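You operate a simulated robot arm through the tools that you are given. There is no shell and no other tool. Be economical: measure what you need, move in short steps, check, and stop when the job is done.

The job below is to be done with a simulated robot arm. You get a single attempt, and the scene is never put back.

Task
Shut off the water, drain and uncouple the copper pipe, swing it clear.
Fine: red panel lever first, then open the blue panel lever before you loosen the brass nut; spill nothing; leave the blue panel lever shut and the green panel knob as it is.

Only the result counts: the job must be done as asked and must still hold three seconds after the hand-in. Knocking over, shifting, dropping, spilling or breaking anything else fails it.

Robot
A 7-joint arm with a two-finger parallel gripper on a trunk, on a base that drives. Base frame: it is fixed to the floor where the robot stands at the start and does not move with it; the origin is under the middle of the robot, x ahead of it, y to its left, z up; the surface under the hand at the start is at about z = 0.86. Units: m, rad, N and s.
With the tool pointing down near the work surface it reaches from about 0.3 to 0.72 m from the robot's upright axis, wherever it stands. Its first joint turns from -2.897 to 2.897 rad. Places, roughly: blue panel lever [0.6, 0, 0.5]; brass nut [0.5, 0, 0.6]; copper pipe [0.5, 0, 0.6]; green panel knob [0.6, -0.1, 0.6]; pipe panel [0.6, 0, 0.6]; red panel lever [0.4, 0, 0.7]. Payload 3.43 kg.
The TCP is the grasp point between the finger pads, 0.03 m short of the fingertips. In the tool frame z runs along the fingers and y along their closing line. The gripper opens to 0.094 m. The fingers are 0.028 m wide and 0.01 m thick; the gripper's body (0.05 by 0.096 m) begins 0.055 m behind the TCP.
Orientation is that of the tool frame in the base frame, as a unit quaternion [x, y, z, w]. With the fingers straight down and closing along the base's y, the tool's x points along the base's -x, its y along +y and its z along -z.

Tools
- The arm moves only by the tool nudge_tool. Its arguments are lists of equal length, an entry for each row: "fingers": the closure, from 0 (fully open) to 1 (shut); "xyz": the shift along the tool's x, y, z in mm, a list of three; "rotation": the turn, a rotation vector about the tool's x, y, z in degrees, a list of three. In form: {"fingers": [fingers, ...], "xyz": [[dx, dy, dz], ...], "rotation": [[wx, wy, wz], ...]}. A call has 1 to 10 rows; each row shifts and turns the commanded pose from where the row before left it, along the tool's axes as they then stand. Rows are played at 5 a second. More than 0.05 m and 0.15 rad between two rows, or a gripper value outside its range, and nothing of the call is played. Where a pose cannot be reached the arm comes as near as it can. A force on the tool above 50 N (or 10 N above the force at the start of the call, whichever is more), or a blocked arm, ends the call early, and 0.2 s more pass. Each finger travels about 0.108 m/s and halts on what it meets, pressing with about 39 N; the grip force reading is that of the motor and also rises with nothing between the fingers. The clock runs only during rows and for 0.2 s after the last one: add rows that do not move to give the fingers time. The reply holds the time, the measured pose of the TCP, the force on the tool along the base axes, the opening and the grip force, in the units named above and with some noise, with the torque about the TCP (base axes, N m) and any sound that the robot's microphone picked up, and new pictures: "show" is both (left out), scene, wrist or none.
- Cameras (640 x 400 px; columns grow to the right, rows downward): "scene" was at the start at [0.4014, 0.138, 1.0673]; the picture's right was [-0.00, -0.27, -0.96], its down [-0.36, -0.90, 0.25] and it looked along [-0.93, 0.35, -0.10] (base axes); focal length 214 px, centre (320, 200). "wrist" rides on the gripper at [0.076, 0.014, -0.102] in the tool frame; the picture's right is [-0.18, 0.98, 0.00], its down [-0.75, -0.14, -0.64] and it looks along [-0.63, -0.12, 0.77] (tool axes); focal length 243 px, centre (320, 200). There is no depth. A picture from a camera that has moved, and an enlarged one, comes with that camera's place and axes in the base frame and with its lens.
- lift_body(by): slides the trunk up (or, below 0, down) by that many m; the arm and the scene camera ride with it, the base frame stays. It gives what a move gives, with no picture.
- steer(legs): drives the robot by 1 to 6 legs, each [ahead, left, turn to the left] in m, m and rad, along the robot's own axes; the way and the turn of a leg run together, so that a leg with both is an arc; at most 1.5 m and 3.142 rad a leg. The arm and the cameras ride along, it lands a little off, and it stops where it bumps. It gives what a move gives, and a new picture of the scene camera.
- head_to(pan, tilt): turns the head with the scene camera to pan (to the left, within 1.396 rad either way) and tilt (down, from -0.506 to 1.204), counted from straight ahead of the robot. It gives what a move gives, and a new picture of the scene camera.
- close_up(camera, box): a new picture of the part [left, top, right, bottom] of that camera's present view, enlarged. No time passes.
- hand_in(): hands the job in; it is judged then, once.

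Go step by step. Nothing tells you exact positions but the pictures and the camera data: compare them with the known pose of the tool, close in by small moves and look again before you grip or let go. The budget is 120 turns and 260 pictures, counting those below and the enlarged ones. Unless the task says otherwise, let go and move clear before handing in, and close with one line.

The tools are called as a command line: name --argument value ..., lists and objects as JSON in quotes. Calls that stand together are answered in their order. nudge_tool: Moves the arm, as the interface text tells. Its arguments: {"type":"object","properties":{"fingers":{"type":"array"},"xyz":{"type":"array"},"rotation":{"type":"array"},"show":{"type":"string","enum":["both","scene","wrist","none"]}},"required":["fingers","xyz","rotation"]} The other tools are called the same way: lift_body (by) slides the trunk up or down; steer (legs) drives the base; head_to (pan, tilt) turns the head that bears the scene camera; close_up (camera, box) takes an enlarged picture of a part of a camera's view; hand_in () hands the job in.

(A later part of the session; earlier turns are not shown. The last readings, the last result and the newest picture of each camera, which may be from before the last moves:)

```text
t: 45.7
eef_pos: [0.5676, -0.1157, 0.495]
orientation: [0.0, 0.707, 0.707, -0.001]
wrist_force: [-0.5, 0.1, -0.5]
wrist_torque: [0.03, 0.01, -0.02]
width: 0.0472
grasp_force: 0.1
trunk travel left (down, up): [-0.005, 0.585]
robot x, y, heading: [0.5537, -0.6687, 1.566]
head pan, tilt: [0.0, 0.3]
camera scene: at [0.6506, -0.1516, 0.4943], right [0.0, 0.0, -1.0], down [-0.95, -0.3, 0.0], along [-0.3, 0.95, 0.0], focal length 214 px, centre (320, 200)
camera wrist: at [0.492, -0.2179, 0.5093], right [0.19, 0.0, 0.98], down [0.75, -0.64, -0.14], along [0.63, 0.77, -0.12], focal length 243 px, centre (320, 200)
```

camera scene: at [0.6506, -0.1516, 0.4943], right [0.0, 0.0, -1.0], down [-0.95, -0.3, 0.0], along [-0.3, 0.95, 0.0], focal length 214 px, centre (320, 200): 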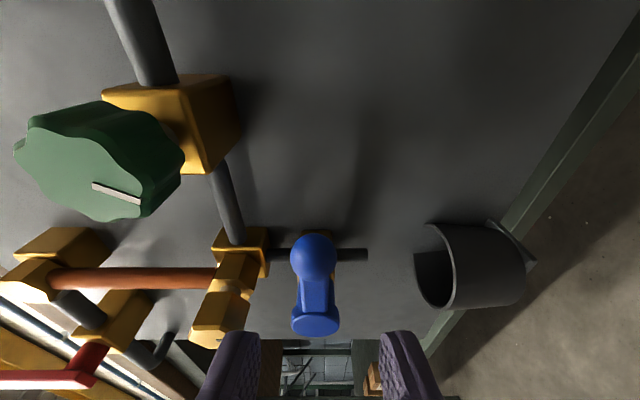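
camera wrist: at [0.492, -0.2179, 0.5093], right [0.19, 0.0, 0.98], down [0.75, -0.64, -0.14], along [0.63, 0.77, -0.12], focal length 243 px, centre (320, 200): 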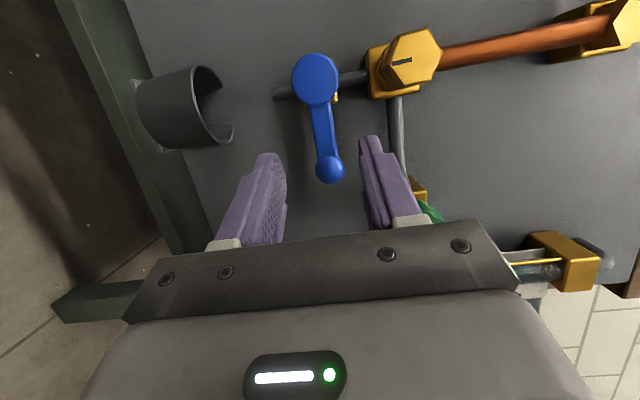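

nudge_tool --fingers '[0.5, 0.5, 0.5, 1, 1, 1]' --xyz '[[0, 1, 26], [0, 0, 26], [0, 0, 0], [0, 0, 0], [0, 0, 0], [0, 0, 0]]' --rotation '[[0, 0, 0], [0, 0, 0], [0, 0, 0], [0, 0, 0], [0, 0, 0], [0, 0, 0]]'

```text
t: 47.1
eef_pos: [0.5678, -0.0653, 0.4976]
orientation: [0.001, 0.706, 0.708, -0.001]
wrist_force: [-2.1, -5.0, 8.3]
wrist_torque: [0.23, 0.31, -0.24]
width: 0.0156
grasp_force: 44.7
trunk travel left (down, up): [-0.005, 0.585]
robot x, y, heading: [0.5576, -0.6653, 1.57]
head pan, tilt: [0.0, 0.3]
camera scene: at [0.6507, -0.1005, 0.4972], right [0.0, 0.0, -1.0], down [-0.95, -0.3, 0.0], along [-0.3, 0.95, 0.0], focal length 214 px, centre (320, 200)
camera wrist: at [0.4922, -0.167, 0.512], right [0.19, 0.0, 0.98], down [0.76, -0.64, -0.14], along [0.63, 0.77, -0.12], focal length 243 px, centre (320, 200)
```

scene: 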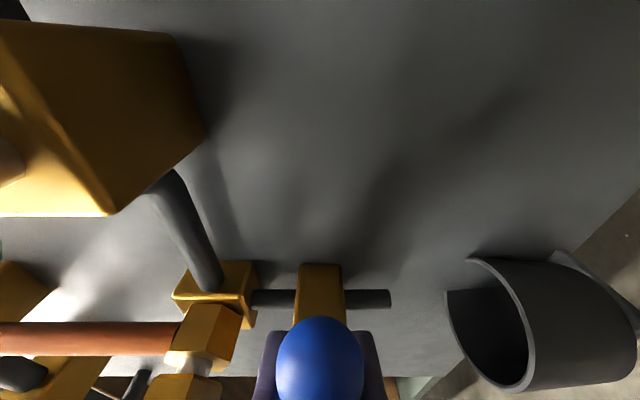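
wrist: 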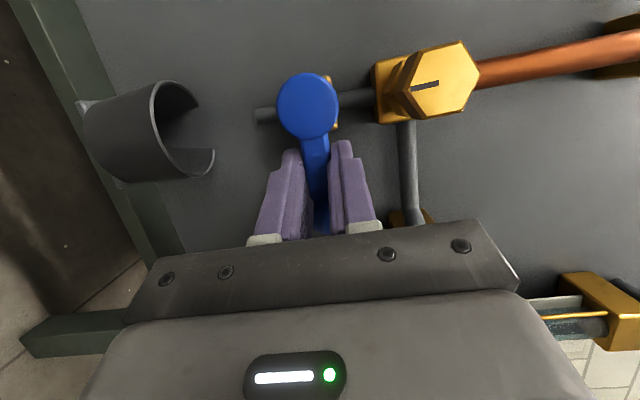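

Gripped the blue arm (16 mm). Test-turn downward.

nudge_tool --fingers '[1, 1, 1]' --xyz '[[0.2, -3.4, 0], [0.2, -3.4, 0], [0, 0, 0]]' --rotation '[[0, 0, 6], [0, 0, 6], [0, 0, 0]]' --show "wrist"

```text
t: 47.9
eef_pos: [0.5662, -0.065, 0.4923]
orientation: [0.074, 0.705, 0.702, -0.075]
wrist_force: [0.1, -7.0, -2.7]
wrist_torque: [0.05, -0.15, 0.29]
width: 0.0159
grasp_force: 44.2
trunk travel left (down, up): [-0.005, 0.585]
robot x, y, heading: [0.5513, -0.6678, 1.567]
head pan, tilt: [0.0, 0.3]
camera wrist: at [0.4961, -0.167, 0.5211], right [0.39, 0.0, 0.92], down [0.71, -0.64, -0.29], along [0.59, 0.77, -0.25], focal length 243 px, centre (320, 200)
```

wrist: 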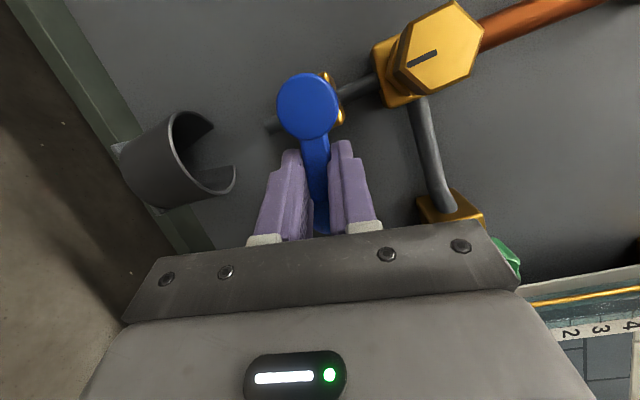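

nudge_tool --fingers '[1, 1, 1, 1, 1, 1]' --xyz '[[0.3, -4.45, 0], [0.3, -4.45, 0], [0.3, -4.45, 0], [0.3, -4.45, 0], [0.3, -4.45, 0], [0, 0, 0]]' --rotation '[[0, 0, 8], [0, 0, 8], [0, 0, 8], [0, 0, 8], [0, 0, 8], [0, 0, 0]]'

```text
t: 49.3
eef_pos: [0.5537, -0.0618, 0.4708]
orientation: [0.311, 0.636, 0.634, -0.312]
wrist_force: [-3.6, 21.4, -18.2]
wrist_torque: [-0.65, -0.47, -0.26]
width: 0.0168
grasp_force: 45.3
trunk travel left (down, up): [-0.005, 0.585]
robot x, y, heading: [0.5523, -0.6673, 1.57]
head pan, tilt: [0.0, 0.3]
camera scene: at [0.6054, -0.0977, 0.4063], right [-0.79, 0.0, -0.61], down [-0.59, -0.3, 0.75], along [-0.18, 0.96, 0.23], focal length 214 px, centre (320, 200)
camera wrist: at [0.5192, -0.1637, 0.5407], right [0.89, 0.0, 0.46], down [0.35, -0.64, -0.68], along [0.29, 0.77, -0.57], focal length 243 px, centre (320, 200)
```

scene: 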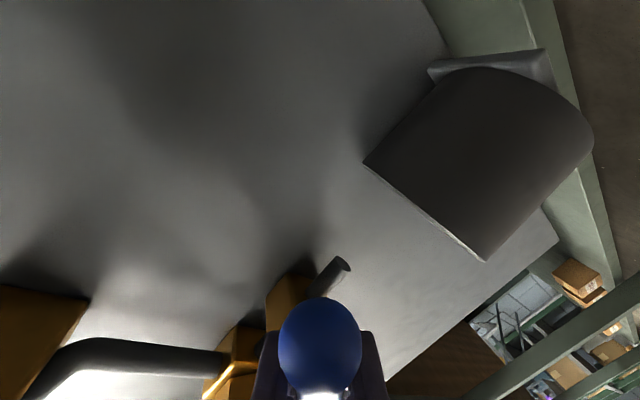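
wrist: 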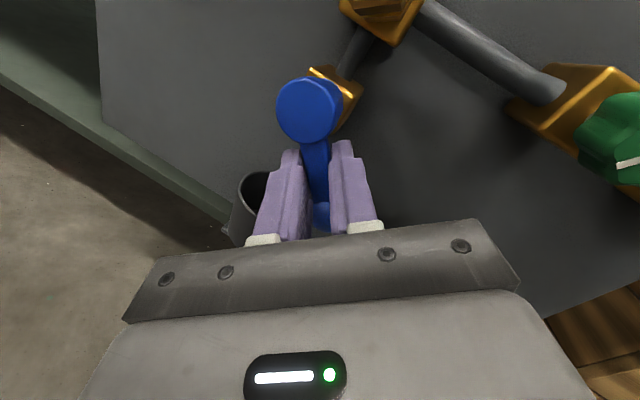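

nudge_tool --fingers '[1, 1, 1, 1]' --xyz '[[0.3, -4.45, 1], [0.3, -4.45, 1], [0.3, -4.45, 0], [0, 0, 0]]' --rotation '[[0, 0, 8], [0, 0, 8], [0, 0, 8], [0, 0, 0]]' --show "wrist"

```text
t: 50.3
eef_pos: [0.5411, -0.0609, 0.4663]
orientation: [0.434, 0.557, 0.556, -0.438]
wrist_force: [-19.4, 16.9, 0.8]
wrist_torque: [-0.03, -0.67, 0.17]
width: 0.0171
grasp_force: 45.2
trunk travel left (down, up): [-0.005, 0.585]
robot x, y, heading: [0.5501, -0.6682, 1.57]
head pan, tilt: [0.0, 0.3]
camera wrist: at [0.5379, -0.1621, 0.5436], right [1.0, 0.0, 0.06], down [0.05, -0.64, -0.77], along [0.03, 0.77, -0.64], focal length 243 px, centre (320, 200)
```

wrist: 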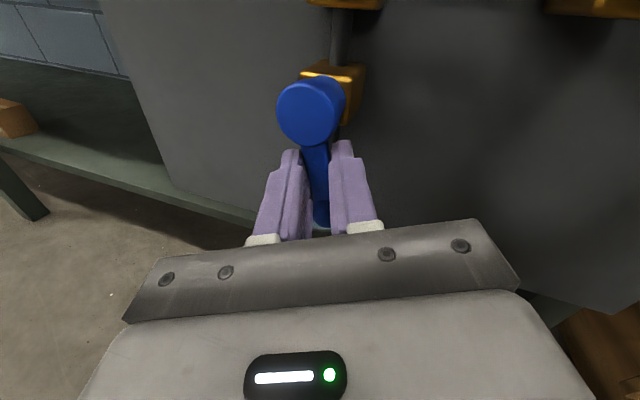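

nudge_tool --fingers '[1, 1, 1]' --xyz '[[0.3, -4.45, 0], [0.3, -4.45, 0], [0, 0, 0]]' --rotation '[[0, 0, 8], [0, 0, 8], [0, 0, 0]]' --show "wrist"

```text
t: 51.1
eef_pos: [0.5337, -0.0597, 0.4662]
orientation: [0.51, 0.49, 0.491, -0.509]
wrist_force: [-22.0, 37.9, -3.5]
wrist_torque: [0.14, -1.22, 0.28]
width: 0.0182
grasp_force: 45.2
trunk travel left (down, up): [-0.005, 0.585]
robot x, y, heading: [0.5531, -0.6688, 1.571]
head pan, tilt: [0.0, 0.3]
camera wrist: at [0.5518, -0.1625, 0.5409], right [0.98, 0.0, -0.22], down [-0.17, -0.64, -0.75], along [-0.14, 0.77, -0.63], focal length 243 px, centre (320, 200)
```

wrist: 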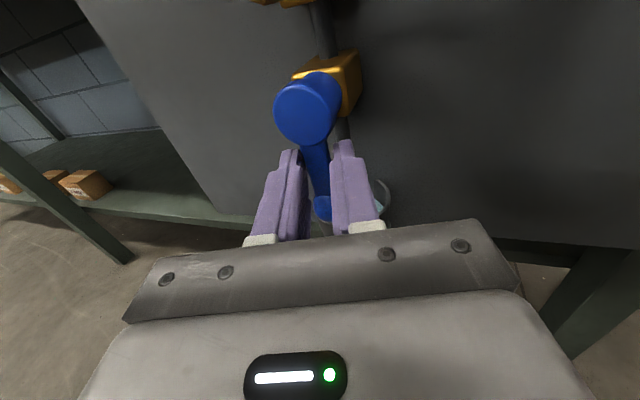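

Stop reached at ~90°, water seems to enter the bucket. I'll release, back off and look.

nudge_tool --fingers '[0.6, 0.5, 0.5, 0.5, 0.5, 0.5]' --xyz '[[0, 0, 0], [0, 0, 0], [0, 0, -30], [0, 0, -45], [0, 0, -45], [0, 0, 0]]' --rotation '[[0, 0, 0], [0, 0, 0], [0, 0, 0], [0, 0, 0], [0, 0, 0], [0, 0, 0]]'

```text
t: 52.5
eef_pos: [0.5352, -0.1824, 0.4685]
orientation: [-0.508, -0.492, -0.49, 0.51]
wrist_force: [0.0, 0.0, 1.0]
wrist_torque: [-0.01, -0.02, -0.03]
width: 0.0471
grasp_force: 0.1
trunk travel left (down, up): [-0.005, 0.585]
robot x, y, heading: [0.554, -0.6633, 1.571]
head pan, tilt: [0.0, 0.3]
camera scene: at [0.5335, -0.2175, 0.3846], right [-1.0, 0.0, 0.04], down [0.04, -0.3, 0.95], along [0.01, 0.96, 0.3], focal length 214 px, centre (320, 200)
camera wrist: at [0.5534, -0.2834, 0.5429], right [0.98, 0.0, -0.22], down [-0.17, -0.64, -0.75], along [-0.14, 0.77, -0.63], focal length 243 px, centre (320, 200)
```

scene: 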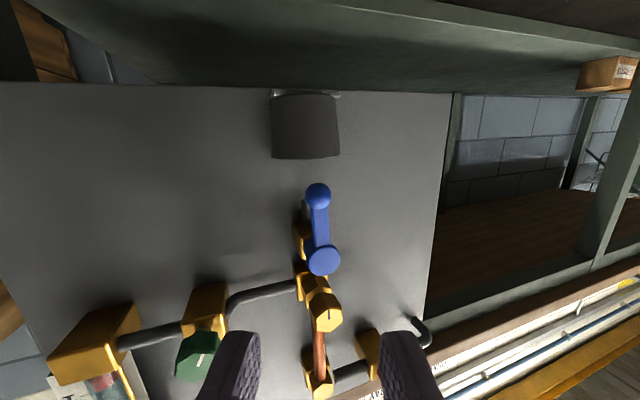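
wrist: 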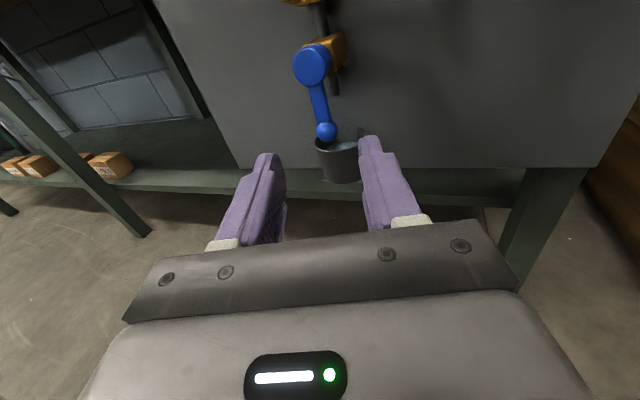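

close_up --camera "wrist" --box '[260, 30, 420, 190]'

head_to --pan 0.3 --tilt 0.1

```text
2.50 times, centred on (340, 110) of wrist
camera zoom: at [0.5534, -0.2834, 0.5429], right [0.98, 0.0, -0.22], down [-0.17, -0.64, -0.75], along [-0.14, 0.77, -0.63], focal length 606 px, centre (270, 425)
```

zoom: 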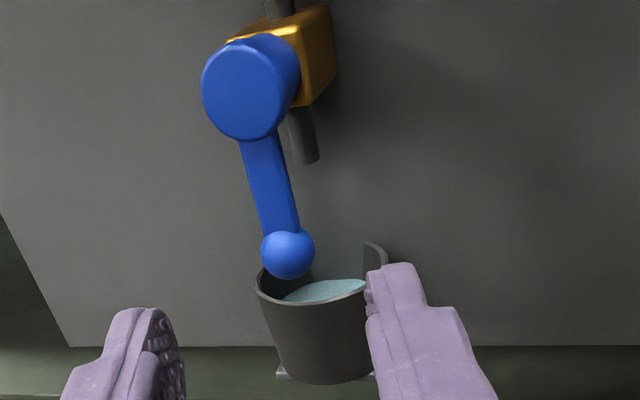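

```text
t: 53.3
eef_pos: [0.5348, -0.1818, 0.4673]
orientation: [-0.509, -0.491, -0.49, 0.51]
wrist_force: [-0.4, -0.5, 0.4]
wrist_torque: [0.03, -0.03, 0.02]
width: 0.0472
grasp_force: 0.0
trunk travel left (down, up): [-0.005, 0.585]
robot x, y, heading: [0.555, -0.6648, 1.567]
head pan, tilt: [0.3, 0.099]
camera scene: at [0.5601, -0.2226, 0.3649], right [-0.96, 0.29, 0.03], down [0.01, -0.1, 1.0], along [0.29, 0.95, 0.09], focal length 214 px, centre (320, 200)
```

scene: 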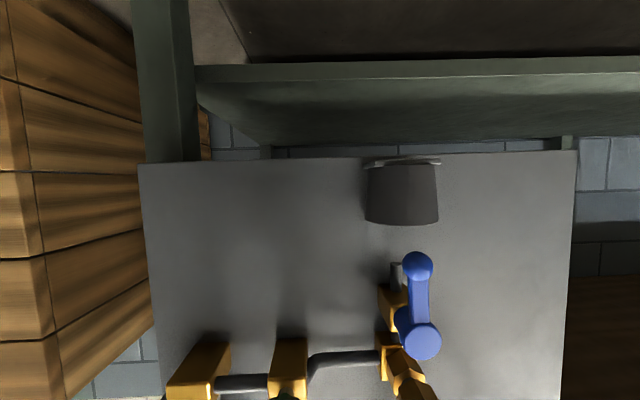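

nudge_tool --fingers '[0.4, 0.4, 0.4, 0.4]' --xyz '[[31, 0, 0], [31, 0, 0], [31, 0, 0], [0, 0, 0]]' --rotation '[[0, 0, -2], [0, 0, 0], [0, 0, 0], [0, 0, 0]]' --show "wrist"

head_to --pan 0.4 --tilt 0.4

```text
t: 54.3
eef_pos: [0.5383, -0.1807, 0.5587]
orientation: [-0.5, -0.5, -0.499, 0.501]
wrist_force: [-0.2, 0.0, 0.6]
wrist_torque: [-0.04, 0.0, 0.03]
width: 0.0564
grasp_force: 0.0
trunk travel left (down, up): [-0.005, 0.585]
robot x, y, heading: [0.552, -0.6655, 1.569]
head pan, tilt: [0.3, 0.099]
camera wrist: at [0.5533, -0.2834, 0.6346], right [0.98, 0.0, -0.18], down [-0.14, -0.64, -0.75], along [-0.12, 0.77, -0.63], focal length 243 px, centre (320, 200)
```

wrist: 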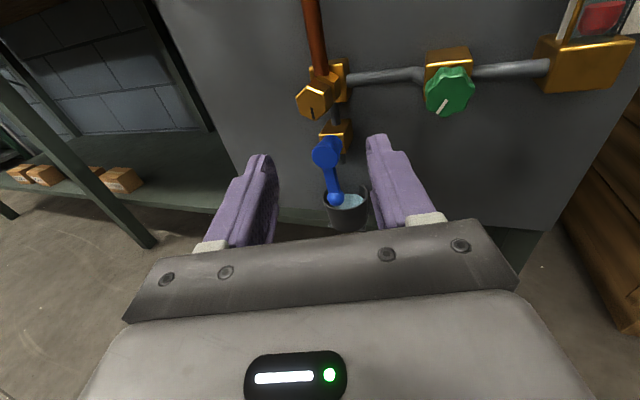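

```text
t: 55.1
eef_pos: [0.5375, -0.1819, 0.5584]
orientation: [-0.499, -0.501, -0.499, 0.501]
wrist_force: [-0.1, -0.1, 0.2]
wrist_torque: [-0.02, -0.01, 0.0]
width: 0.0563
grasp_force: 0.1
trunk travel left (down, up): [-0.005, 0.585]
robot x, y, heading: [0.5523, -0.6672, 1.573]
head pan, tilt: [0.4, 0.4]
camera scene: at [0.575, -0.2254, 0.4844], right [-0.92, 0.39, 0.0], down [-0.15, -0.36, 0.92], along [0.36, 0.85, 0.39], focal length 214 px, centre (320, 200)
```

scene: 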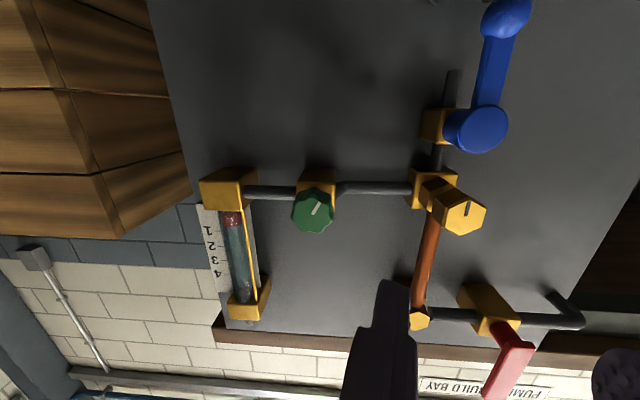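

The gauge float fell to the bottom: drained. Now I approach the lower brass nut at about (0.534,-0.040,0.560).

nudge_tool --fingers '[0.4, 0.4, 0.4, 0.4, 0.4]' --xyz '[[1, -3.5, 35], [0, 0, 35], [0, 0, 35], [0, 0, 24], [0, 0, 0]]' --rotation '[[0, 0, 0], [0, 0, 0], [0, 0, 0], [0, 0, 0], [0, 0, 0]]' --show "wrist"

head_to --pan 0 --tilt 0.5

```text
t: 56.3
eef_pos: [0.5335, -0.0491, 0.5602]
orientation: [-0.499, -0.501, -0.498, 0.502]
wrist_force: [0.0, -0.2, 0.1]
wrist_torque: [0.0, -0.02, 0.02]
width: 0.0565
grasp_force: 0.1
trunk travel left (down, up): [-0.005, 0.585]
robot x, y, heading: [0.5497, -0.6678, 1.57]
head pan, tilt: [0.4, 0.4]
camera wrist: at [0.5489, -0.1505, 0.6363], right [0.98, 0.0, -0.18], down [-0.14, -0.64, -0.75], along [-0.12, 0.77, -0.63], focal length 243 px, centre (320, 200)
```

wrist: 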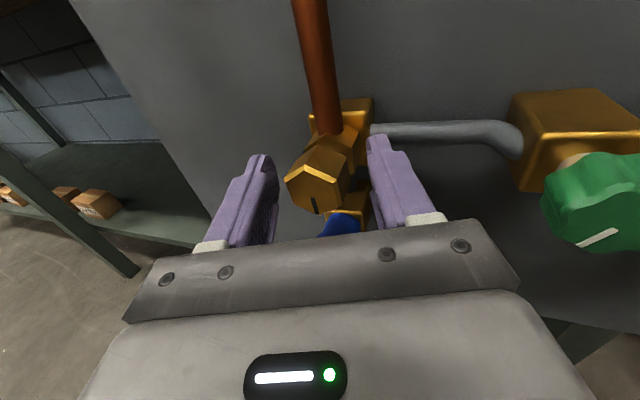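

```text
t: 57.1
eef_pos: [0.5334, -0.0487, 0.5597]
orientation: [0.501, 0.5, 0.499, -0.501]
wrist_force: [0.7, 0.2, 0.1]
wrist_torque: [0.03, 0.0, 0.0]
width: 0.0564
grasp_force: 0.0
trunk travel left (down, up): [-0.005, 0.585]
robot x, y, heading: [0.5518, -0.668, 1.565]
head pan, tilt: [0.0, 0.499]
camera scene: at [0.5348, -0.0873, 0.4956], right [-1.0, 0.0, 0.0], down [0.0, -0.48, 0.88], along [0.0, 0.88, 0.48], focal length 214 px, centre (320, 200)
```

scene: 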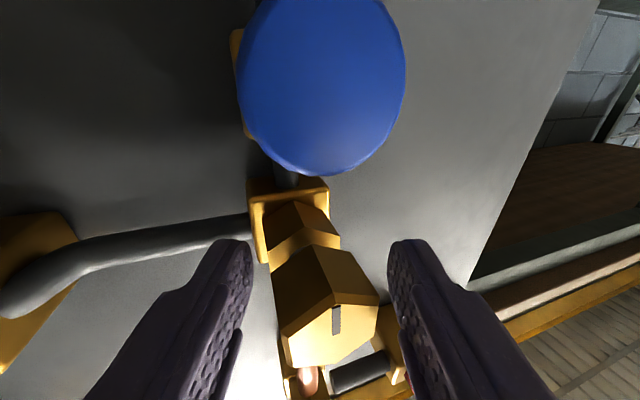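

nudge_tool --fingers '[0.7, 1, 1, 1]' --xyz '[[0, -1, 0], [0, 0, 0], [0, 0, 0], [0, 0, 0]]' --rotation '[[0, 0, 0], [0, 0, 0], [0, 0, 0], [0, 0, 0]]'

```text
t: 58.1
eef_pos: [0.534, -0.0483, 0.56]
orientation: [0.5, 0.5, 0.5, -0.5]
wrist_force: [21.5, 17.7, -2.2]
wrist_torque: [-0.05, 0.06, -1.76]
width: 0.0445
grasp_force: 44.6
trunk travel left (down, up): [-0.005, 0.585]
robot x, y, heading: [0.5539, -0.6668, 1.572]
head pan, tilt: [0.0, 0.499]
camera scene: at [0.5352, -0.087, 0.4956], right [-1.0, 0.0, 0.0], down [0.0, -0.48, 0.88], along [0.0, 0.88, 0.48], focal length 214 px, centre (320, 200)
camera wrist: at [0.5492, -0.1507, 0.6361], right [0.98, 0.0, -0.18], down [-0.14, -0.64, -0.75], along [-0.12, 0.77, -0.63], focal length 243 px, centre (320, 200)
```

scene: 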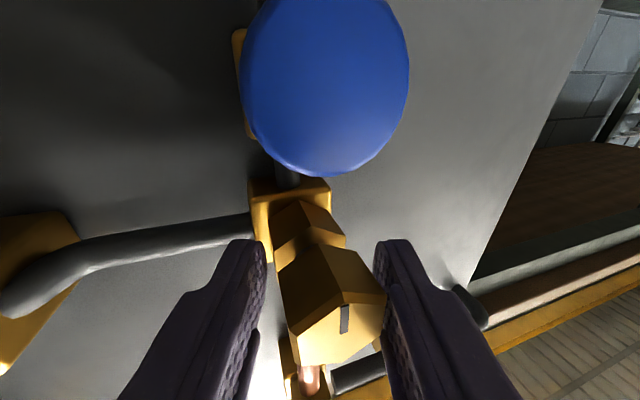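
wrist: 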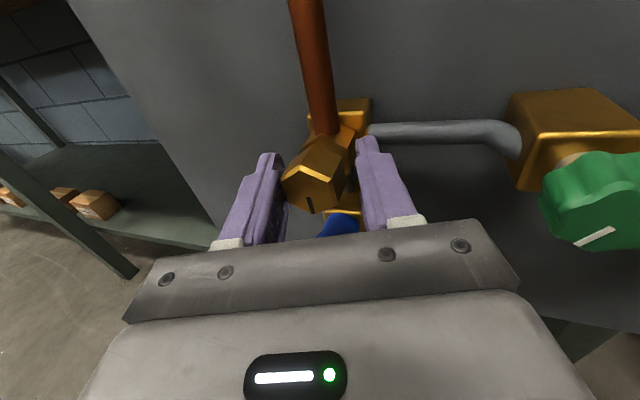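

nudge_tool --fingers '[0.4, 0.4, 0.4, 0.7, 1, 1, 1]' --xyz '[[0, 0, 0], [0, -5.5, 0], [0, 0, 0], [0, 0, 0], [0, 0, 0], [0, 0, 0], [0, 0, 0]]' --rotation '[[0, 0, 0], [0, 0, 0], [0, 0, 0], [0, 0, 0], [0, 0, 0], [0, 0, 0], [0, 0, 0]]'

```text
t: 59.8
eef_pos: [0.5285, -0.051, 0.5603]
orientation: [0.502, 0.499, 0.5, -0.499]
wrist_force: [29.2, 4.8, -11.7]
wrist_torque: [-0.03, 0.19, -2.0]
width: 0.0429
grasp_force: 44.9
trunk travel left (down, up): [-0.005, 0.585]
robot x, y, heading: [0.5558, -0.6672, 1.571]
head pan, tilt: [0.0, 0.499]
camera scene: at [0.5296, -0.0887, 0.4949], right [-1.0, 0.0, 0.0], down [0.0, -0.48, 0.88], along [0.0, 0.88, 0.48], focal length 214 px, centre (320, 200)
camera wrist: at [0.5438, -0.1521, 0.6356], right [0.98, 0.0, -0.19], down [-0.14, -0.64, -0.75], along [-0.12, 0.77, -0.63], focal length 243 px, centre (320, 200)
```

scene: 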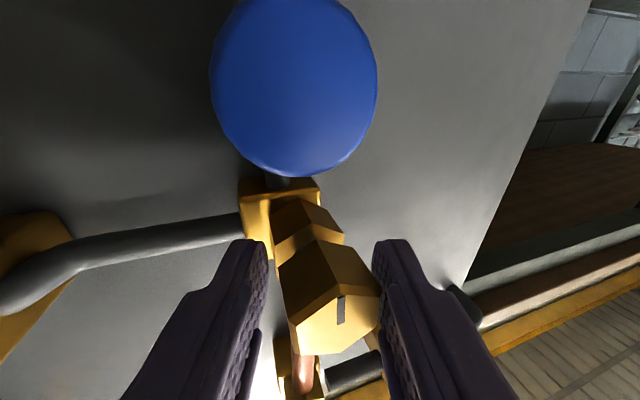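
wrist: 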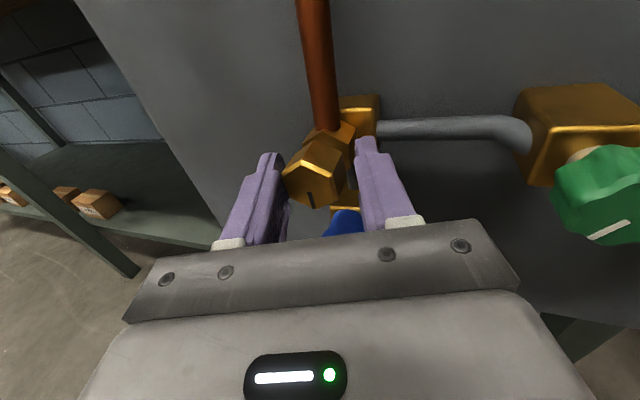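

The nut's axis seems skewed in yaw relative to my tool. I'll release, back off and look straight on.

nudge_tool --fingers '[0.4, 0.4, 0.4, 0.4, 0.4]' --xyz '[[0, 0, 0], [0, 0, 0], [0, 0, -40], [0, 0, -40], [0, 0, 0]]' --rotation '[[0, 0, 0], [0, 0, 0], [0, 0, 0], [0, 0, 0], [0, 0, 0]]' --show "scene"

close_up --camera "wrist" --box '[250, 40, 410, 140]'

close_up --camera "scene" --box '[240, 150, 400, 250]'

```text
t: 61.0
eef_pos: [0.5263, -0.1304, 0.5607]
orientation: [-0.5, -0.5, -0.498, 0.501]
wrist_force: [0.0, 0.9, -0.1]
wrist_torque: [-0.01, 0.01, -0.02]
width: 0.0562
grasp_force: 0.1
trunk travel left (down, up): [-0.005, 0.585]
robot x, y, heading: [0.5553, -0.6663, 1.569]
head pan, tilt: [0.0, 0.499]
camera scene: at [0.5271, -0.1691, 0.4959], right [-1.0, 0.0, 0.0], down [0.0, -0.48, 0.88], along [0.0, 0.88, 0.48], focal length 214 px, centre (320, 200)
```

scene: 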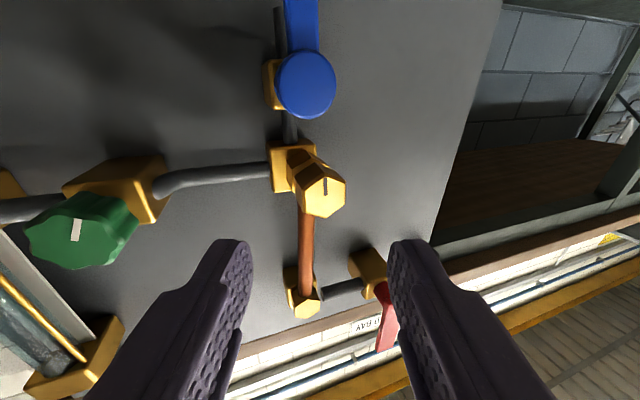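

```text
4.00 times, centred on (330, 90) of wrist
camera zoom: at [0.5413, -0.2327, 0.6364], right [0.98, 0.0, -0.19], down [-0.14, -0.64, -0.75], along [-0.12, 0.77, -0.63], focal length 970 px, centre (280, 640)
```

zoom: 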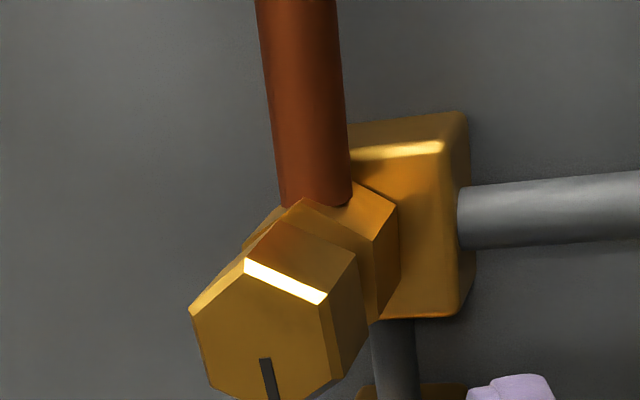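

```text
4.00 times, centred on (320, 200) of scene
camera zoom: at [0.5271, -0.1691, 0.4959], right [-1.0, 0.0, 0.0], down [0.0, -0.48, 0.88], along [0.0, 0.88, 0.48], focal length 858 px, centre (320, 200)
```

zoom: 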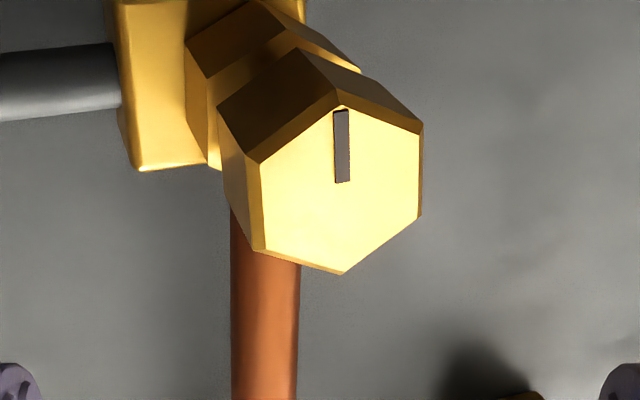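

The nut's axis is yawed about 21° (front centre ≈(0.523,-0.048,0.560), across flats 30 mm). I'll yaw the tool to match and line up.

nudge_tool --fingers '[0.4, 0.4, 0.4, 0.4, 0.4]' --xyz '[[-1, -33, 3], [0, 0, 0], [0, 0, 0], [0, 0, 20], [0, 0, 0]]' --rotation '[[-7, 0, 0], [-7, 0, 0], [-7, 0, 0], [0, 0, 0], [0, 0, 0]]' --show "both"

close_up --camera "scene" --box '[240, 150, 400, 300]'

close_up --camera "wrist" --box '[250, 60, 410, 180]'

```text
t: 62.1
eef_pos: [0.5005, -0.1091, 0.5577]
orientation: [0.583, 0.401, 0.582, -0.401]
wrist_force: [0.0, -0.4, -0.5]
wrist_torque: [0.04, -0.01, -0.01]
width: 0.0564
grasp_force: 0.1
trunk travel left (down, up): [-0.005, 0.585]
robot x, y, heading: [0.5534, -0.6682, 1.568]
head pan, tilt: [0.0, 0.499]
camera scene: at [0.4877, -0.1448, 0.4944], right [-0.93, 0.36, 0.0], down [-0.17, -0.45, 0.88], along [0.31, 0.82, 0.48], focal length 214 px, centre (320, 200)
camera wrist: at [0.4781, -0.2093, 0.635], right [0.92, -0.35, -0.18], down [-0.36, -0.55, -0.75], along [0.16, 0.76, -0.63], focal length 243 px, centre (320, 200)
```

scene: 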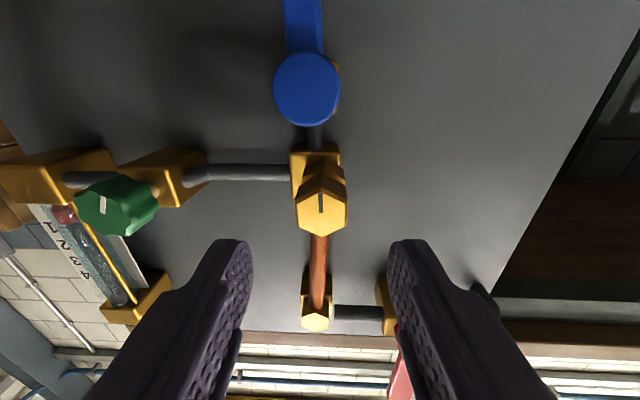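
wrist: 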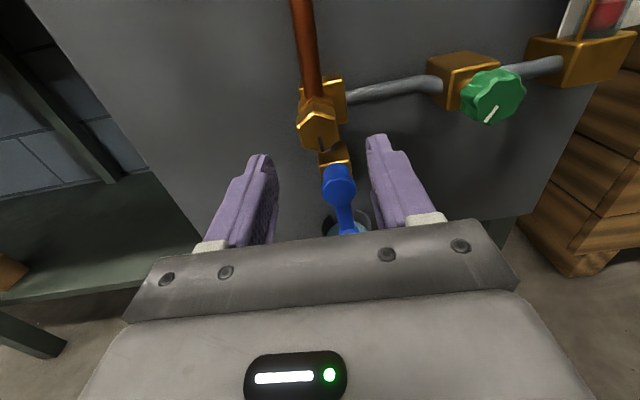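

```text
2.67 times, centred on (320, 225) of scene
camera zoom: at [0.4877, -0.1448, 0.4944], right [-0.93, 0.36, 0.0], down [-0.17, -0.45, 0.88], along [0.31, 0.82, 0.48], focal length 572 px, centre (320, 133)
```

zoom: 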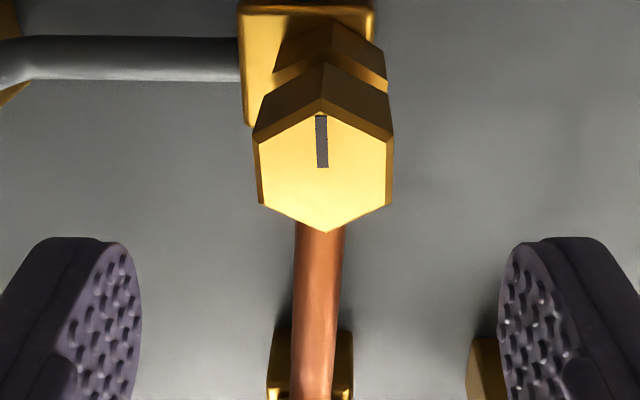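

```text
3.33 times, centred on (330, 120) of wrist
camera zoom: at [0.4781, -0.2093, 0.635], right [0.92, -0.35, -0.18], down [-0.36, -0.55, -0.75], along [0.16, 0.76, -0.63], focal length 809 px, centre (287, 467)
```

zoom: 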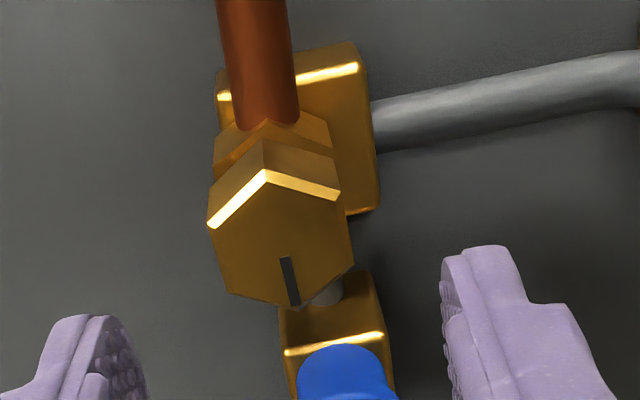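

nudge_tool --fingers '[0.4, 0.4, 0.4, 0.7, 1, 1, 1]' --xyz '[[2, -0.5, 25], [0, 0, 25], [0, 0, 0], [0, 0, 0], [0, 0, 0], [0, 0, 0], [0, 0, 0]]' --rotation '[[0, 0, 0], [0, 0, 0], [0, 0, 0], [0, 0, 0], [0, 0, 0], [0, 0, 0], [0, 0, 0]]' --show "both"

```text
t: 63.8
eef_pos: [0.5193, -0.0638, 0.5599]
orientation: [0.582, 0.402, 0.582, -0.402]
wrist_force: [-10.7, 6.3, 1.7]
wrist_torque: [-0.16, 0.06, 1.37]
width: 0.0338
grasp_force: 45.0
trunk travel left (down, up): [-0.005, 0.585]
robot x, y, heading: [0.5524, -0.6708, 1.569]
head pan, tilt: [0.0, 0.499]
camera scene: at [0.5059, -0.0999, 0.4958], right [-0.93, 0.35, 0.0], down [-0.17, -0.45, 0.88], along [0.31, 0.82, 0.48], focal length 214 px, centre (320, 200)
camera wrist: at [0.4964, -0.1643, 0.6364], right [0.92, -0.35, -0.18], down [-0.36, -0.55, -0.75], along [0.16, 0.76, -0.63], focal length 243 px, centre (320, 200)
```

scene: 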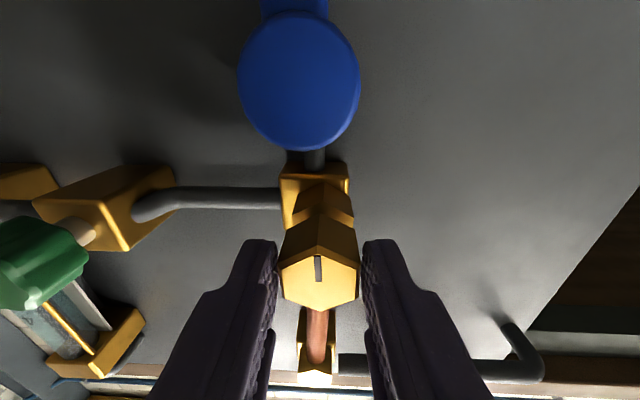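
wrist: 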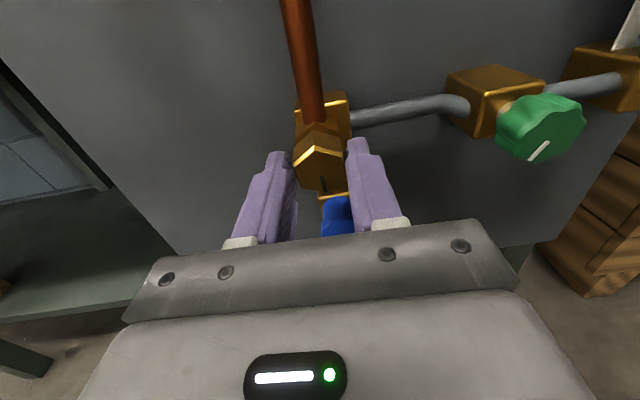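

nudge_tool --fingers '[1, 1]' --xyz '[[0, -0.8, 0], [0, 0, 0]]' --rotation '[[2.5, 0, 0], [0, 0, 0]]' --show "none"

```text
t: 64.3
eef_pos: [0.5192, -0.064, 0.5603]
orientation: [0.575, 0.413, 0.574, -0.412]
wrist_force: [5.0, -2.8, -3.1]
wrist_torque: [0.46, -0.15, -0.29]
width: 0.0335
grasp_force: 44.3
trunk travel left (down, up): [-0.005, 0.585]
robot x, y, heading: [0.552, -0.6672, 1.574]
head pan, tilt: [0.0, 0.499]
```

Well seated. Now loosen counter-clockwise (seen from the front).

nudge_tool --fingers '[1, 1, 1, 1]' --xyz '[[0, 0, 0], [0, 0, 0], [0, 0, 0], [0, 0, 0]]' --rotation '[[0, 0, -6], [0, 0, -6], [0, 0, -6], [0, 0, 0]]' --show "both"

```text
t: 65.3
eef_pos: [0.5164, -0.0633, 0.5597]
orientation: [0.503, 0.498, 0.631, -0.318]
wrist_force: [10.6, -6.1, -5.2]
wrist_torque: [-0.54, 0.16, -1.3]
width: 0.0335
grasp_force: 45.1
trunk travel left (down, up): [-0.005, 0.585]
robot x, y, heading: [0.5531, -0.6669, 1.567]
head pan, tilt: [0.0, 0.499]
camera scene: at [0.5251, -0.1059, 0.499], right [-0.9, 0.3, -0.31], down [-0.41, -0.37, 0.84], along [0.14, 0.88, 0.45], focal length 214 px, centre (320, 200)
camera wrist: at [0.4765, -0.1567, 0.6372], right [0.94, -0.31, 0.13], down [-0.11, -0.64, -0.76], along [0.32, 0.7, -0.64], focal length 243 px, centre (320, 200)
```

scene: 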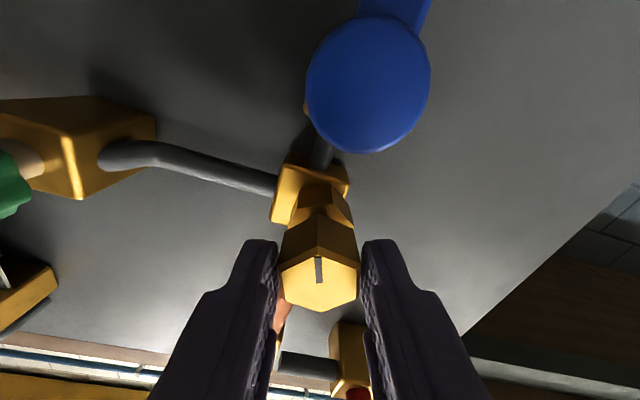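
wrist: 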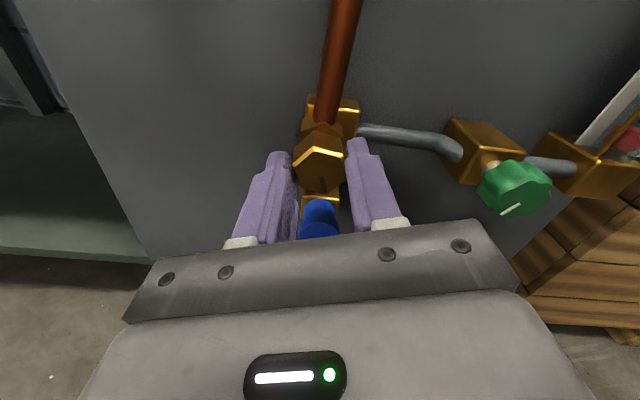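

nudge_tool --fingers '[1, 1, 1, 1, 1, 1]' --xyz '[[0, 0, 0], [0, 0, 0], [0, 0, 0], [0, 0, 0], [0, 0, 0], [0, 0, 0]]' --rotation '[[-1, 0, -8], [0, 0, -8], [0, 0, -8], [0, 0, -8], [0, 0, -8], [0, 0, 0]]' --show "scene"

```text
t: 66.8
eef_pos: [0.5173, -0.0627, 0.5603]
orientation: [0.305, 0.637, 0.704, -0.078]
wrist_force: [1.5, 11.7, -2.1]
wrist_torque: [-0.13, 0.02, 0.94]
width: 0.0337
grasp_force: 44.7
trunk travel left (down, up): [-0.005, 0.585]
robot x, y, heading: [0.5565, -0.6642, 1.571]
head pan, tilt: [0.0, 0.499]
camera scene: at [0.5563, -0.117, 0.5256], right [-0.5, 0.18, -0.85], down [-0.86, -0.21, 0.46], along [-0.09, 0.96, 0.26], focal length 214 px, centre (320, 200)
```

scene: 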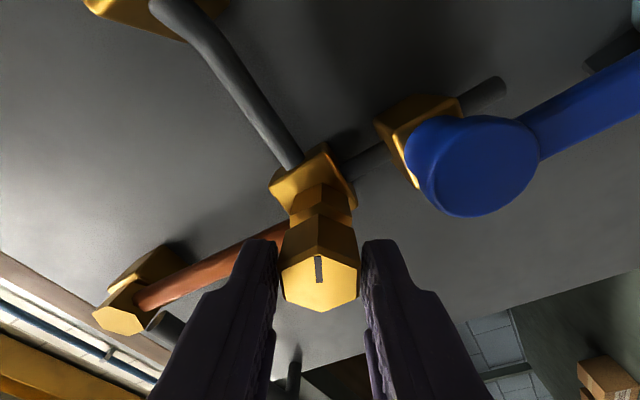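

nudge_tool --fingers '[1, 1, 1, 1, 1, 1, 1]' --xyz '[[0, 0, 0], [0, 0, 0], [0, 0, 0], [0, 0, 0], [0, 0, 0], [0, 0, 0], [0, 0, 0]]' --rotation '[[0, 0, -8], [0, 0, -8], [0, 0, -8], [0, 0, -8], [0, 0, -8], [0, 0, -8], [0, 0, 0]]' --show "both"

```text
t: 68.3
eef_pos: [0.5162, -0.064, 0.5595]
orientation: [0.02, 0.705, 0.676, 0.215]
wrist_force: [2.0, 7.6, -6.1]
wrist_torque: [-0.48, 0.14, -0.26]
width: 0.0336
grasp_force: 44.6
trunk travel left (down, up): [-0.005, 0.585]
robot x, y, heading: [0.553, -0.6691, 1.572]
head pan, tilt: [0.0, 0.499]
camera scene: at [0.5627, -0.1197, 0.5771], right [0.26, -0.09, -0.96], down [-0.95, -0.17, -0.24], along [-0.14, 0.98, -0.13], focal length 214 px, centre (320, 200)
camera wrist: at [0.4106, -0.1338, 0.5522], right [-0.09, 0.03, 1.0], down [0.51, -0.86, 0.07], along [0.86, 0.51, 0.06], focal length 243 px, centre (320, 200)
```

scene: 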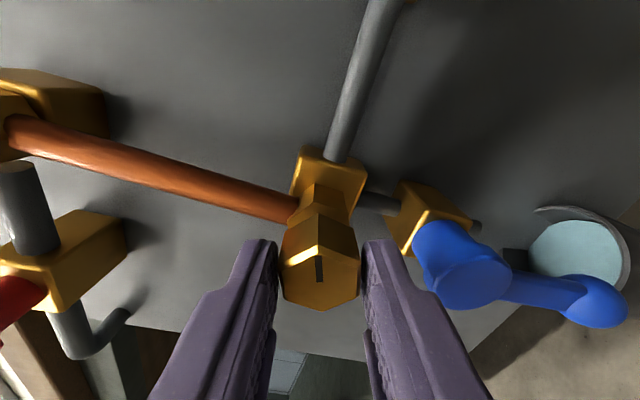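
wrist: 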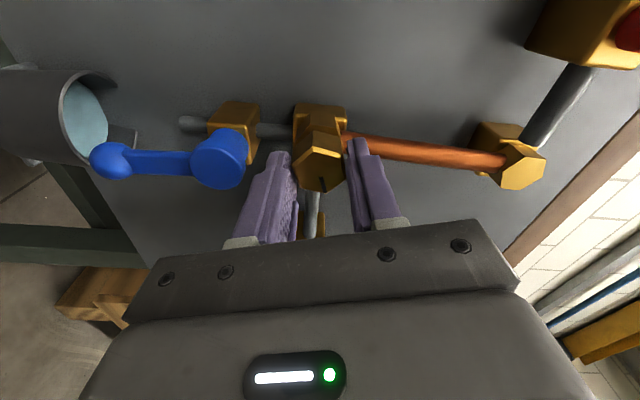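

nudge_tool --fingers '[1, 1, 1, 1, 1, 1, 1, 1]' --xyz '[[0, 0, 0], [0, 0, 0], [0, 0, 0], [0, 0, 0], [0, 0, 0], [0, 0, 0], [0, 0, 0], [0, 0, 0]]' --rotation '[[0, 0, -8], [0, 0, -8], [0, 0, -8], [0, 0, -8], [0, 0, -8], [0, 0, -8], [0, 0, -8], [0, 0, 0]]' --show "scene"

```text
t: 70.2
eef_pos: [0.5148, -0.0629, 0.5594]
orientation: [-0.313, 0.632, 0.495, 0.507]
wrist_force: [-0.2, 6.3, -11.3]
wrist_torque: [-0.01, 0.01, 0.52]
width: 0.0335
grasp_force: 44.9
trunk travel left (down, up): [-0.005, 0.585]
robot x, y, heading: [0.5511, -0.6668, 1.573]
head pan, tilt: [0.0, 0.499]
camera scene: at [0.5227, -0.1059, 0.6202], right [0.9, -0.31, -0.31], down [-0.41, -0.36, -0.84], along [0.15, 0.88, -0.45], focal length 214 px, centre (320, 200)
```

scene: 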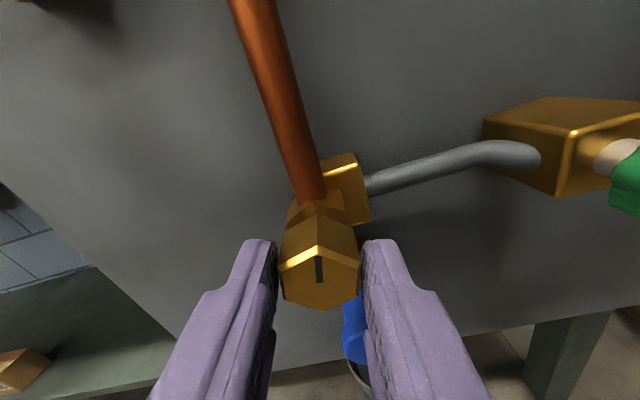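

nudge_tool --fingers '[1, 1, 1, 1, 1, 1, 1, 1]' --xyz '[[0, 0, 0], [0, 0, 0], [0, 0, 0], [0, 0, 0], [0, 0, 0], [0, 0, 0], [0, 0, 0], [0, 0, 0]]' --rotation '[[0, 0, -8], [0, 0, -8], [0, 0, -8], [0, 0, -8], [0, 0, -8], [0, 0, -8], [0, 0, -8], [0, 0, 0]]' --show "both"

```text
t: 72.0
eef_pos: [0.5163, -0.0647, 0.5614]
orientation: [-0.573, 0.41, 0.199, 0.681]
wrist_force: [5.3, 3.8, 1.2]
wrist_torque: [0.07, 0.26, 0.16]
width: 0.0335
grasp_force: 45.2
trunk travel left (down, up): [-0.005, 0.585]
robot x, y, heading: [0.5533, -0.668, 1.566]
head pan, tilt: [0.0, 0.499]
camera scene: at [0.467, -0.0873, 0.6107], right [0.74, -0.26, 0.62], down [0.35, -0.63, -0.69], along [0.57, 0.73, -0.37], focal length 214 px, centre (320, 200)
camera wrist: at [0.5168, -0.1715, 0.4917], right [-0.84, 0.3, -0.46], down [-0.55, -0.49, 0.68], along [-0.03, 0.82, 0.57], focal length 243 px, centre (320, 200)
```

scene: 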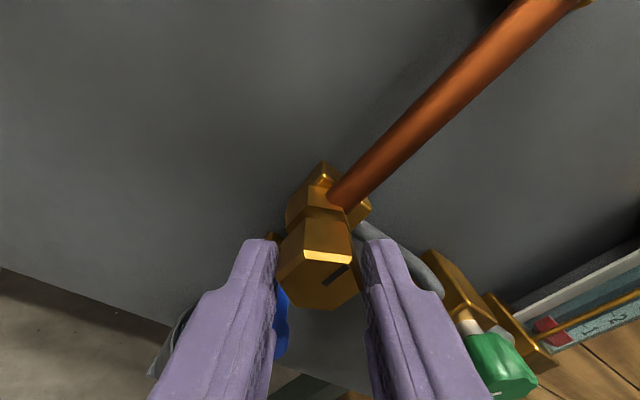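
wrist: 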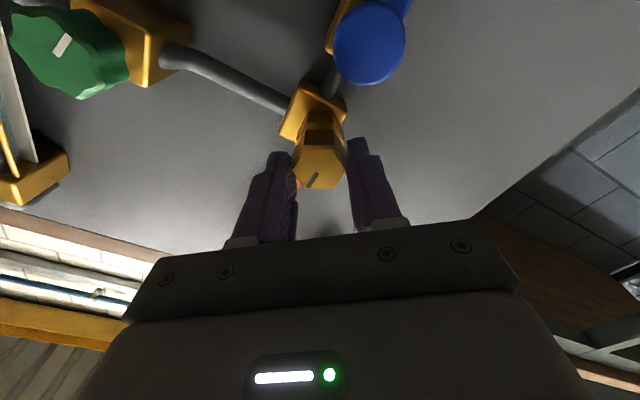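

The gripper appears to have slipped a flat over the nut (mark stayed at ~160°), perhaps a stop. I'll test by turning a bit further.

nudge_tool --fingers '[1, 1, 1, 1]' --xyz '[[0, 0, 0], [0, 0, 0], [0, 0, 0], [0, 0, 0]]' --rotation '[[0, 0, -6], [0, 0, -6], [0, 0, -6], [0, 0, 0]]' --show "scene"

```text
t: 73.0
eef_pos: [0.5168, -0.0646, 0.5612]
orientation: [-0.63, 0.315, 0.091, 0.703]
wrist_force: [3.1, 1.9, 2.1]
wrist_torque: [0.06, 0.25, 0.33]
width: 0.0331
grasp_force: 45.0
trunk travel left (down, up): [-0.005, 0.585]
robot x, y, heading: [0.5533, -0.6715, 1.573]
head pan, tilt: [0.0, 0.499]
camera scene: at [0.4542, -0.0831, 0.5955], right [0.53, -0.19, 0.83], down [0.53, -0.69, -0.49], along [0.67, 0.7, -0.26], focal length 214 px, centre (320, 200)
```

scene: 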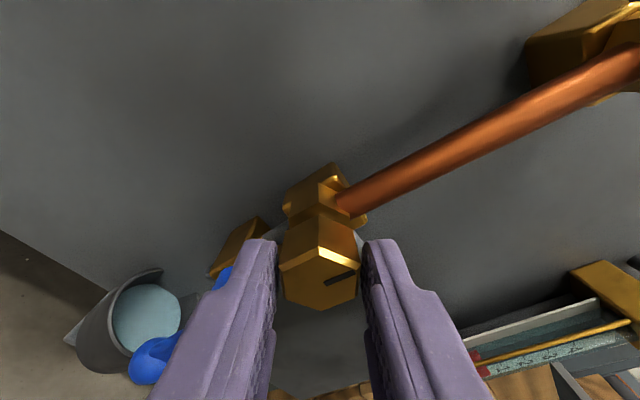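

nudge_tool --fingers '[0.5, 0.5, 0.5, 1, 1, 1, 1, 1, 1, 1]' --xyz '[[0, 0, 0], [0, 0, 0], [0, 0, 2], [0, 0, 0], [0, 0, 0], [0, 0, 0], [0, 0, 0], [0, 0, 0], [0, 0, 0], [0, 0, 0]]' --rotation '[[0, 0, 0], [0, 0, 0], [0, 0, 0], [0, 0, 0], [0, 0, 0], [0, 0, 0], [0, 0, -7], [0, 0, -7], [0, 0, -7], [0, 0, 0]]' --show "scene"

close_up --camera "scene" --box '[250, 150, 410, 320]'

```text
t: 75.2
eef_pos: [0.5155, -0.0623, 0.5595]
orientation: [-0.677, 0.196, -0.04, 0.708]
wrist_force: [2.6, 3.2, 4.5]
wrist_torque: [-0.08, 0.37, 0.48]
width: 0.0335
grasp_force: 44.7
trunk travel left (down, up): [-0.005, 0.585]
robot x, y, heading: [0.5552, -0.6646, 1.57]
head pan, tilt: [0.0, 0.499]
camera scene: at [0.4456, -0.077, 0.5742], right [0.21, -0.08, 0.97], down [0.65, -0.73, -0.2], along [0.73, 0.68, -0.1], focal length 214 px, centre (320, 200)
```

scene: 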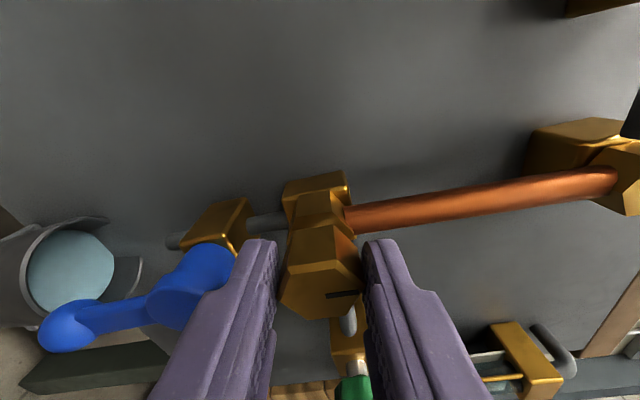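

```text
2.35 times, centred on (330, 235) of scene
camera zoom: at [0.4456, -0.077, 0.5742], right [0.21, -0.08, 0.97], down [0.65, -0.73, -0.2], along [0.73, 0.68, -0.1], focal length 505 px, centre (296, 118)
```

zoom: 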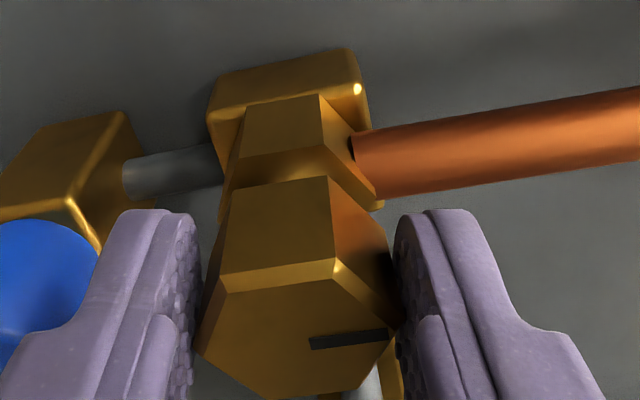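

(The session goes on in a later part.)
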